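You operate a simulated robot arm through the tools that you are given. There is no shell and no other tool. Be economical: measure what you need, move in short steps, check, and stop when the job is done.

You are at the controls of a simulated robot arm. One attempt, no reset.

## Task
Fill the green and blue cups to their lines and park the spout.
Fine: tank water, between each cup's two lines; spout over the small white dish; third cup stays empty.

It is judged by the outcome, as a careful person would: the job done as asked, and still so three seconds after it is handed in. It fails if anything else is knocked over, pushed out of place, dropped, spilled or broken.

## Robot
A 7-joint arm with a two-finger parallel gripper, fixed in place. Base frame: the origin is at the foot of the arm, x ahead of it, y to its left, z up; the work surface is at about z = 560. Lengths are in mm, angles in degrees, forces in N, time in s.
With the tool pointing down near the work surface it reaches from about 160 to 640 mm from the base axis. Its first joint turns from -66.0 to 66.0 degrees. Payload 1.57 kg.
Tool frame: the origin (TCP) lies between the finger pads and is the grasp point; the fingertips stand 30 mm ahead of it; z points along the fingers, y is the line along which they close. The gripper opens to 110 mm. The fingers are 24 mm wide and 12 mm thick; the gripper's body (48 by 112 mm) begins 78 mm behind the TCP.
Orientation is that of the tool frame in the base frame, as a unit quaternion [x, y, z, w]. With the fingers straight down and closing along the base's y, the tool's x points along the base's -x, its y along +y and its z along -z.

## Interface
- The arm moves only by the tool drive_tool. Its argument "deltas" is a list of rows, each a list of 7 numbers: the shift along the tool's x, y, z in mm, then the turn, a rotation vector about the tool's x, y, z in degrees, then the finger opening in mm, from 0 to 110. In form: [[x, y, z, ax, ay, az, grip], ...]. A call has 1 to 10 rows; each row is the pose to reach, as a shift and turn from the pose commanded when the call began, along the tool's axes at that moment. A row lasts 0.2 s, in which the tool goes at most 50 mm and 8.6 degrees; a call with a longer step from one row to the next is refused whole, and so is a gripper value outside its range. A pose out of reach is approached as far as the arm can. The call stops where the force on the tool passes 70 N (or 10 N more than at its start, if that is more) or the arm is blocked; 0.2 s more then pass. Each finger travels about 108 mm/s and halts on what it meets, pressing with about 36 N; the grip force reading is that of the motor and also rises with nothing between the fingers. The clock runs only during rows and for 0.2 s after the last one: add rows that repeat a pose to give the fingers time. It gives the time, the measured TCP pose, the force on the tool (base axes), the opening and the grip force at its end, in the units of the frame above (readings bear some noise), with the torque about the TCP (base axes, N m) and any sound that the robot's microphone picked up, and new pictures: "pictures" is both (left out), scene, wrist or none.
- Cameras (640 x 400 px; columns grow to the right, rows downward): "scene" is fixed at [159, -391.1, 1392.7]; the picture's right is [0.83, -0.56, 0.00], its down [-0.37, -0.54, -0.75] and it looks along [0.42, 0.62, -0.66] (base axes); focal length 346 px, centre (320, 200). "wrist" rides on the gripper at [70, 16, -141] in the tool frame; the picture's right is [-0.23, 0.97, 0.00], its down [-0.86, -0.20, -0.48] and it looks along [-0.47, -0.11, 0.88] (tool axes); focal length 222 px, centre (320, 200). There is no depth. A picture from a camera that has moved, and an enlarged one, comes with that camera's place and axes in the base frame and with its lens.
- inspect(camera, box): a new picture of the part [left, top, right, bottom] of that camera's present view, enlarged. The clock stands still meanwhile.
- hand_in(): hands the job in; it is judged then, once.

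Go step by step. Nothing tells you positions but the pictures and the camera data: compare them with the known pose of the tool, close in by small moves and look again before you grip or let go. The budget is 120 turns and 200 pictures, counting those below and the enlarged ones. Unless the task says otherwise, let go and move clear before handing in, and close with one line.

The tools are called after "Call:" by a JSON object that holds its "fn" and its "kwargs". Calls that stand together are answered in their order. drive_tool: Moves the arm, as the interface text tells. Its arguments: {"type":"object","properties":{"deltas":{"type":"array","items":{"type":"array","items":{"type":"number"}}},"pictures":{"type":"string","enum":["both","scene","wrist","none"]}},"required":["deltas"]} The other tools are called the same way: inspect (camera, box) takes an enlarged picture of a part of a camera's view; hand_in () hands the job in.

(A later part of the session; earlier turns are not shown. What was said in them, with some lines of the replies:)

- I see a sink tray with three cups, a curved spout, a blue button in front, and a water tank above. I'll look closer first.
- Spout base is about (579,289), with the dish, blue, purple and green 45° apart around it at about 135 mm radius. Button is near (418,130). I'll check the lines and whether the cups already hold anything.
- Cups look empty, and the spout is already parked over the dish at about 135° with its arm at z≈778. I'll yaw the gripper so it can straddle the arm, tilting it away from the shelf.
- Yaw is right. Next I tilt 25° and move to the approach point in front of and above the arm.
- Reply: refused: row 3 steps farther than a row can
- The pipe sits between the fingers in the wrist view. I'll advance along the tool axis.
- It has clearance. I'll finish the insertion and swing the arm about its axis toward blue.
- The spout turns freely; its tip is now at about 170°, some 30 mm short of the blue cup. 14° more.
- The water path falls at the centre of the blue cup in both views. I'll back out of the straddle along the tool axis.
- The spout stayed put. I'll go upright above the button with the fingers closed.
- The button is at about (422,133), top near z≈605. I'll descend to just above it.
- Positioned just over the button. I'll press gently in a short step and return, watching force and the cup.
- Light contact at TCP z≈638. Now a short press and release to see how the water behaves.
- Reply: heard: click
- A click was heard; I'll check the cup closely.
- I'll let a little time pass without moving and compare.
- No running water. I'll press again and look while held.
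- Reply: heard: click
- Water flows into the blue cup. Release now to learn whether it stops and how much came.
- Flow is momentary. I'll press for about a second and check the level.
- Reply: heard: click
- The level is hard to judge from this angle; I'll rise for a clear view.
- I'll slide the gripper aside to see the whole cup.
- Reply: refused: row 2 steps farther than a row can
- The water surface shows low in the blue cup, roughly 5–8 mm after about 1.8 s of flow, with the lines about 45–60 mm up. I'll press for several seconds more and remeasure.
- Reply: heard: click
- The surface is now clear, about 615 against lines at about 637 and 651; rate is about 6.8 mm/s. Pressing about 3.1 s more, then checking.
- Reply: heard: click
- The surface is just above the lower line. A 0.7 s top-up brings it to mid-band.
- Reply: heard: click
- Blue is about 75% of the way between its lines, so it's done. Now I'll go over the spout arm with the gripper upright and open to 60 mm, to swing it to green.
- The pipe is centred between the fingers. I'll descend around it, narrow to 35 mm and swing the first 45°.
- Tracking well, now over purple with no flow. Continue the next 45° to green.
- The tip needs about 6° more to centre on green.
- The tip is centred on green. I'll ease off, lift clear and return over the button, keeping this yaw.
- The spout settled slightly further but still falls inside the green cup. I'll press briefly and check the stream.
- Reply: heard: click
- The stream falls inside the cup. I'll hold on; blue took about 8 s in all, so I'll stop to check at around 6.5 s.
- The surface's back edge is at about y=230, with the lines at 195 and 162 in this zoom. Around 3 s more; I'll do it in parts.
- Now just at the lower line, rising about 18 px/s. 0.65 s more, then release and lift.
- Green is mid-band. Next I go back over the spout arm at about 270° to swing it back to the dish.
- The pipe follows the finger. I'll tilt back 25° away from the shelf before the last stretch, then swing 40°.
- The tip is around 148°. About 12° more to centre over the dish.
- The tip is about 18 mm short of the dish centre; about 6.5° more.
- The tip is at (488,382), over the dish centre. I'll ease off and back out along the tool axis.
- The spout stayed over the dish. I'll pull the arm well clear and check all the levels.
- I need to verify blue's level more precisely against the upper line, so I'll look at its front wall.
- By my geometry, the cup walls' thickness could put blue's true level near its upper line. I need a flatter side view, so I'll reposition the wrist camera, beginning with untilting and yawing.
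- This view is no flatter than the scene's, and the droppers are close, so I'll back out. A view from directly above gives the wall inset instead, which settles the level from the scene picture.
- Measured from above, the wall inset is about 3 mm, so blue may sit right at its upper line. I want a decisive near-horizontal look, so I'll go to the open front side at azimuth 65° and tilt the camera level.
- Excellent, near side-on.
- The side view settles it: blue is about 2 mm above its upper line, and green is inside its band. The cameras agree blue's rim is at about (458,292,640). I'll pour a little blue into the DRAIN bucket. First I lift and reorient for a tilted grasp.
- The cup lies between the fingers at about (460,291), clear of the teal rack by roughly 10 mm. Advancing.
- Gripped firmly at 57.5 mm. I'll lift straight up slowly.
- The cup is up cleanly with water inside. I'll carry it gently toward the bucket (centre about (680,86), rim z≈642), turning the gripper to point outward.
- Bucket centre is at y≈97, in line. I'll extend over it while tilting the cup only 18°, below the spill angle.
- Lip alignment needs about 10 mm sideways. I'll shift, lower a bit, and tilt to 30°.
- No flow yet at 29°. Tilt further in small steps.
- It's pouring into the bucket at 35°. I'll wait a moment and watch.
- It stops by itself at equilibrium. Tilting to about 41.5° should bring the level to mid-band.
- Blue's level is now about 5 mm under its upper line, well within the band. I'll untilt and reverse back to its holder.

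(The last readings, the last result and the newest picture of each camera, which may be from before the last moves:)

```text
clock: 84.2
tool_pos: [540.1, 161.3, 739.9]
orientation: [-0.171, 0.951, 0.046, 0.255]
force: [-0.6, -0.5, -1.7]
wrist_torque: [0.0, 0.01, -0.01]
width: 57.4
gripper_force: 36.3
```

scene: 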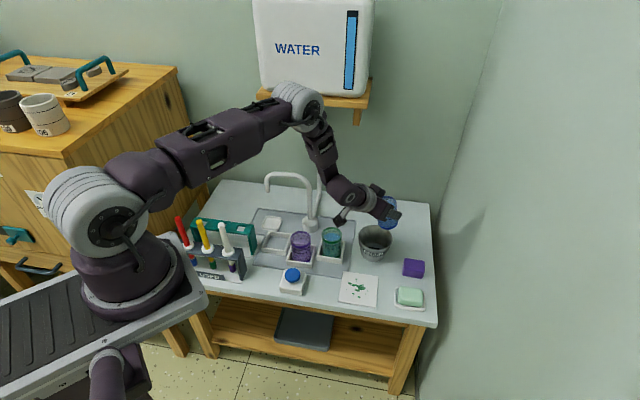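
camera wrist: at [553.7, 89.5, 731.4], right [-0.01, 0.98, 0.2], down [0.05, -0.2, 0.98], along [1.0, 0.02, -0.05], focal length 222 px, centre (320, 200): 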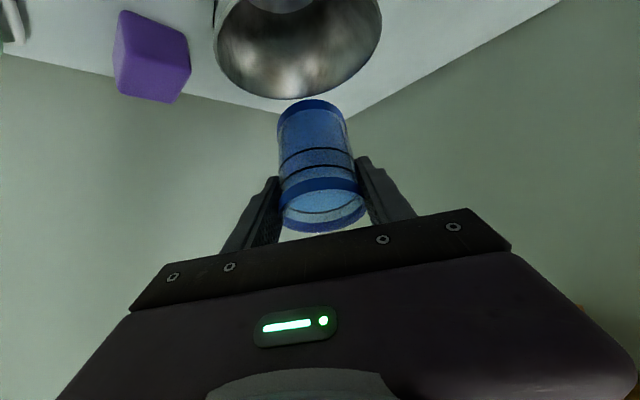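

Call:
{"fn": "drive_tool", "kwargs": {"deltas": [[2.6, 15, -1.5, -4, 0, -6.93, 45], [5.3, 29.9, -3.1, -8, 0, -13.86, 45], [7.9, 44.9, -4.6, -12, 0, -20.8, 45], [10.6, 59.9, -6.1, -16, 0, -27.7, 45], [13.2, 74.9, -7.7, -20, 0, -34.6, 45], [15.8, 89.8, -9.2, -24, 0, -41.6, 45], [18.5, 104.8, -10.7, -28, 0, -48.5, 45], [21.1, 119.8, -12.2, -32, 0, -55.4, 45], [23.8, 134.7, -13.8, -36, 0, -62.4, 45], [26.4, 149.7, -15.3, -40, 0, -69.3, 45]]}}

Call:
{"fn": "inspect", "kwargs": {"camera": "wrist", "box": [220, 40, 420, 240]}}

```text
clock: 86.4
tool_pos: [459.5, 292.4, 740.8]
orientation: [0.742, -0.618, -0.2, -0.166]
force: [0.3, 0.2, -1.3]
wrist_torque: [0.03, 0.01, -0.02]
width: 57.4
gripper_force: 36.0
camera wrist: at [465.6, 159.1, 828.7], right [-0.99, 0.02, 0.11], down [0.1, 0.53, 0.84], along [-0.05, 0.85, -0.53], focal length 222 px, centre (320, 200)
```

scene: 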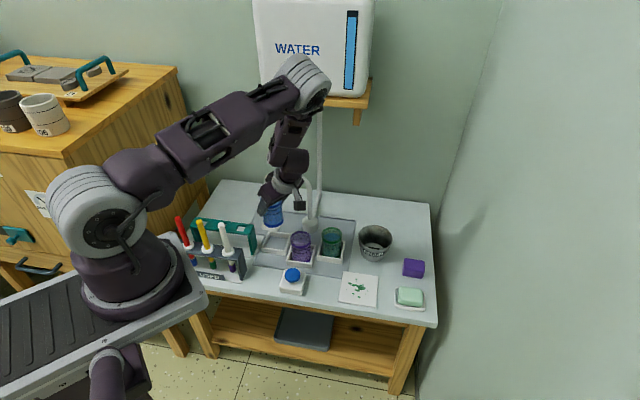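
wrist: 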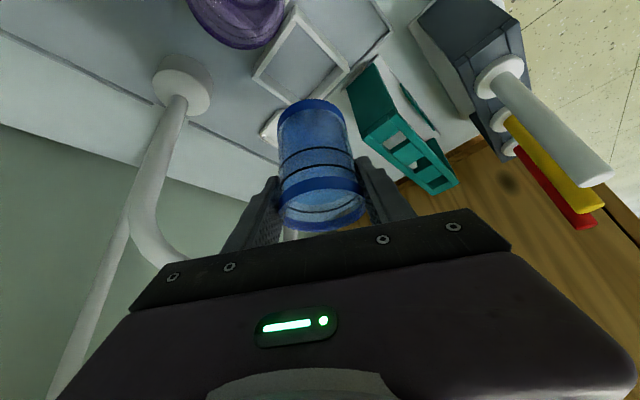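

```text
2.00 times, centred on (320, 140) of wrist
camera zoom: at [465.6, 159.1, 828.7], right [-0.99, 0.02, 0.11], down [0.1, 0.53, 0.84], along [-0.05, 0.85, -0.53], focal length 444 px, centre (320, 320)
```

zoom: 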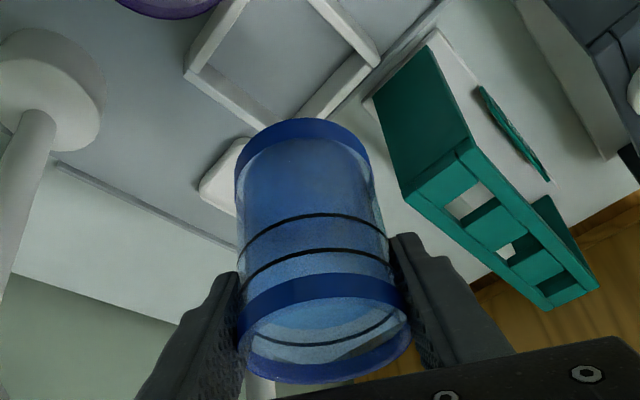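

The pose matches the one right after lifting. Lowering into the holder.

Call:
{"fn": "drive_tool", "kwargs": {"deltas": [[7, 0, 12.1, 0, 0, 0, 45], [15, 0, 26, 0, 0, 0, 45], [23, 0, 39.8, 0, 0, 0, 45], [31, 0, 53.7, 0, 0, 0, 45], [38, 0, 65.8, 0, 0, 0, 45], [43, 0, 74.5, 0, 0, 0, 45]], "pictures": "wrist"}}

Call:
{"fn": "inspect", "kwargs": {"camera": "wrist", "box": [220, 60, 420, 240]}}

Call:
{"fn": "inspect", "kwargs": {"camera": "scene", "box": [240, 190, 340, 270]}}

```text
clock: 87.8
tool_pos: [459.4, 292.1, 654.7]
orientation: [0.742, -0.618, -0.199, -0.166]
force: [0.3, -0.1, -1.6]
wrist_torque: [-0.01, 0.03, 0.01]
width: 57.2
gripper_force: 35.7
camera wrist: at [466.3, 160.2, 743.0], right [-0.99, 0.02, 0.11], down [0.11, 0.53, 0.84], along [-0.05, 0.85, -0.53], focal length 222 px, centre (320, 200)
```

wrist: 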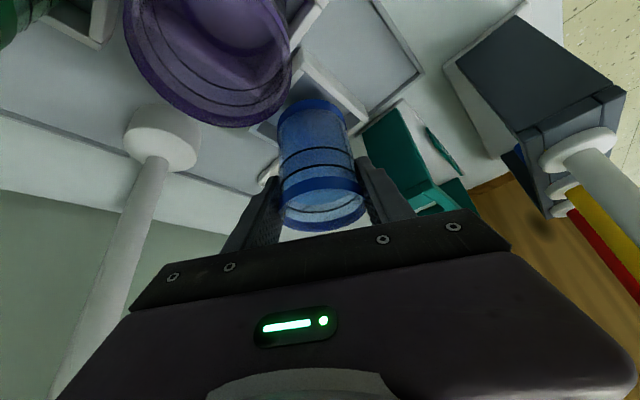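

```text
2.22 times, centred on (320, 150) of wrist
camera zoom: at [466.3, 160.2, 743.0], right [-0.99, 0.02, 0.11], down [0.11, 0.53, 0.84], along [-0.05, 0.85, -0.53], focal length 494 px, centre (320, 311)
```

zoom: 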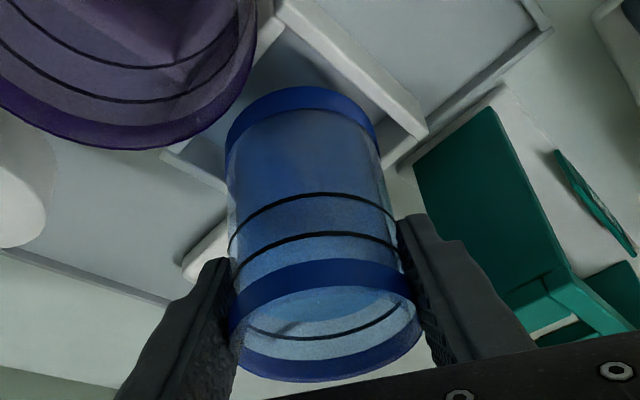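

```text
5.00 times, centred on (290, 230) of scene
camera zoom: at [159.1, -391.1, 1392.7], right [0.83, -0.56, 0.0], down [-0.37, -0.54, -0.75], along [0.42, 0.62, -0.66], focal length 1728 px, centre (470, 50)
```

zoom: 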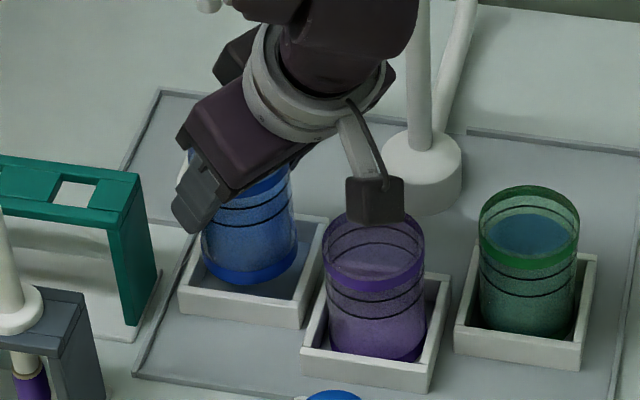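

Call:
{"fn": "drive_tool", "kwargs": {"deltas": [[3, 0, 5.2, 0, 0, 0, 45], [6, 0, 10.4, 0, 0, 0, 45], [9, 0, 15.6, 0, 0, 0, 45], [11.5, 0, 19.9, 0, 0, 0, 45], [13, 0, 22.5, 0, 0, 0, 45]], "pictures": "none"}}

Call:
{"fn": "inspect", "kwargs": {"camera": "scene", "box": [250, 200, 320, 260]}}

```text
clock: 89.0
tool_pos: [459.0, 291.2, 628.4]
orientation: [0.742, -0.618, -0.2, -0.167]
force: [-1.2, -2.8, 8.3]
wrist_torque: [-0.13, 0.15, -0.01]
width: 57.2
gripper_force: 36.1
```

```text
6.67 times, centred on (285, 230) of scene
camera zoom: at [158.9, -391.2, 1392.7], right [0.83, -0.56, 0.0], down [-0.37, -0.54, -0.75], along [0.43, 0.62, -0.66], focal length 2304 px, centre (553, 0)
```

zoom: 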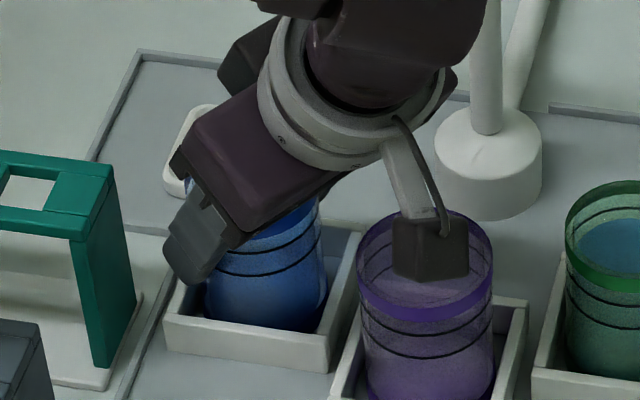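

The cup is seated (8 N). I'll open to 70 and retreat along the approach line.

Call:
{"fn": "drive_tool", "kwargs": {"deltas": [[0, 0, 0, 0, 0, 0, 60], [0, 0, 0, 0, 0, 0, 66], [0, 0, 0, 0, 0, 0, 70], [0, 0, -10, 0, 0, 0, 70], [0, 0, -30, 0, 0, 0, 70], [0, 0, -60, 0, 0, 0, 70], [0, 0, -100, 0, 0, 0, 70]], "pictures": "wrist"}}

Call:
{"fn": "inspect", "kwargs": {"camera": "scene", "box": [250, 200, 350, 270]}}

```text
clock: 90.6
tool_pos: [468.1, 243.3, 715.5]
orientation: [0.742, -0.619, -0.2, -0.166]
force: [-0.7, -0.5, 0.7]
wrist_torque: [-0.03, 0.01, 0.02]
width: 70.0
gripper_force: 0.0
camera wrist: at [474.8, 110.3, 803.0], right [-0.99, 0.02, 0.11], down [0.11, 0.53, 0.84], along [-0.04, 0.85, -0.53], focal length 222 px, centre (320, 200)
```

wrist: 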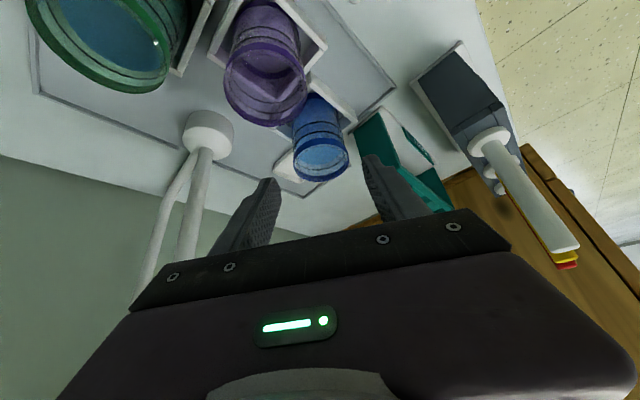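

```text
5.71 times, centred on (300, 235) of scene
camera zoom: at [159.1, -391.0, 1392.7], right [0.83, -0.56, 0.0], down [-0.37, -0.54, -0.75], along [0.42, 0.62, -0.66], focal length 1975 px, centre (434, 0)
```

zoom: 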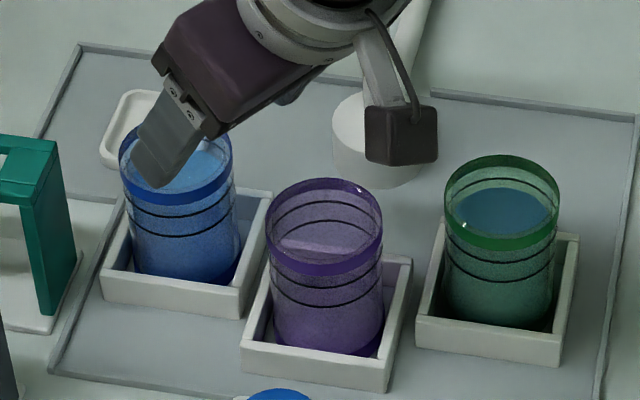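

Call:
{"fn": "drive_tool", "kwargs": {"deltas": [[-2, 2.5, -30, 0, 0, 0, 70], [-4, 5, -65, 0, 0, 0, 70], [-7, 8, -100, 0, 0, 0, 70], [-9, 10.7, -133, 0, 0, 0, 70], [10, 15, -150, 0, 0, 0, 70], [40, 20, -165, 0, 0, 0, 70]], "pictures": "scene"}}

Call:
{"fn": "inspect", "kwargs": {"camera": "scene", "box": [258, 215, 298, 255]}}

Call:
{"fn": "inspect", "kwargs": {"camera": "scene", "box": [230, 160, 430, 300]}}

```text
clock: 92.0
tool_pos: [471.1, 122.4, 838.2]
orientation: [0.742, -0.618, -0.2, -0.166]
force: [0.4, 0.1, -0.1]
wrist_torque: [0.01, -0.02, 0.02]
width: 70.0
gripper_force: 0.1
```

scene: 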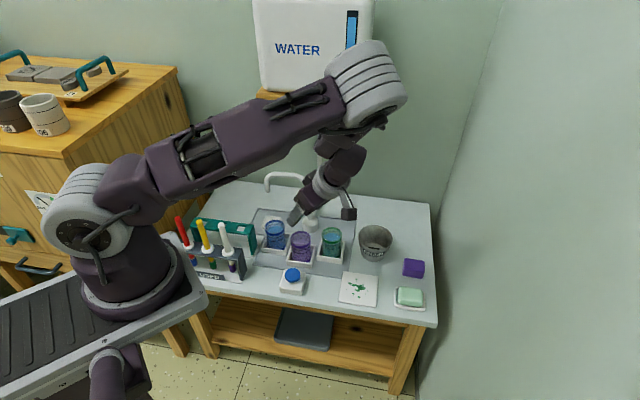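

```text
10.00 times, centred on (278, 235) of scene
camera zoom: at [159.1, -391.0, 1392.7], right [0.83, -0.56, 0.0], down [-0.37, -0.54, -0.75], along [0.42, 0.62, -0.66], focal length 3457 px, centre (740, -150)
```

zoom: 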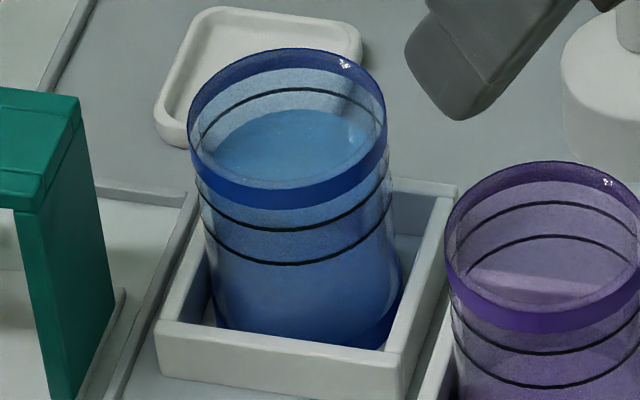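

```text
2.86 times, centred on (330, 230) of scene
camera zoom: at [159.1, -391.0, 1392.7], right [0.83, -0.56, 0.0], down [-0.37, -0.54, -0.75], along [0.42, 0.62, -0.66], focal length 988 px, centre (291, 114)
```

zoom: 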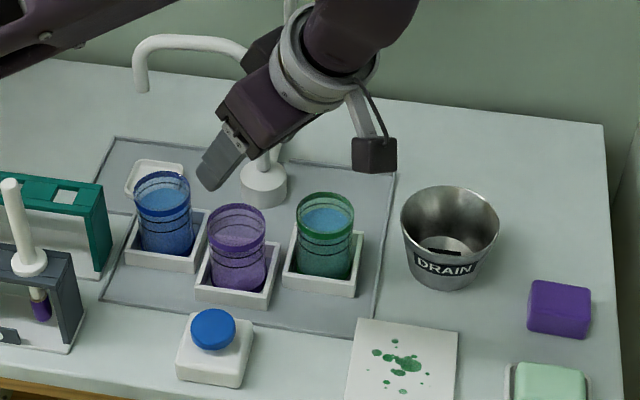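

Final check: blue and green sit between their lines, purple is empty, the spout is over the dish, nothing else has moved, and the gripper is open and clear.

Call:
{"fn": "hand_in", "kwargs": {}}

```text
The job is handed in.
```

The job is handed in: the green and blue cups are between their lines with tank water, the purple cup is empty, and the spout is parked over the white dish. I overfilled blue by about 2 mm and poured the excess into the DRAIN bucket before setting the cup back in its holder. Green is the closer of the two, about 2 mm under its upper line by my measurements.
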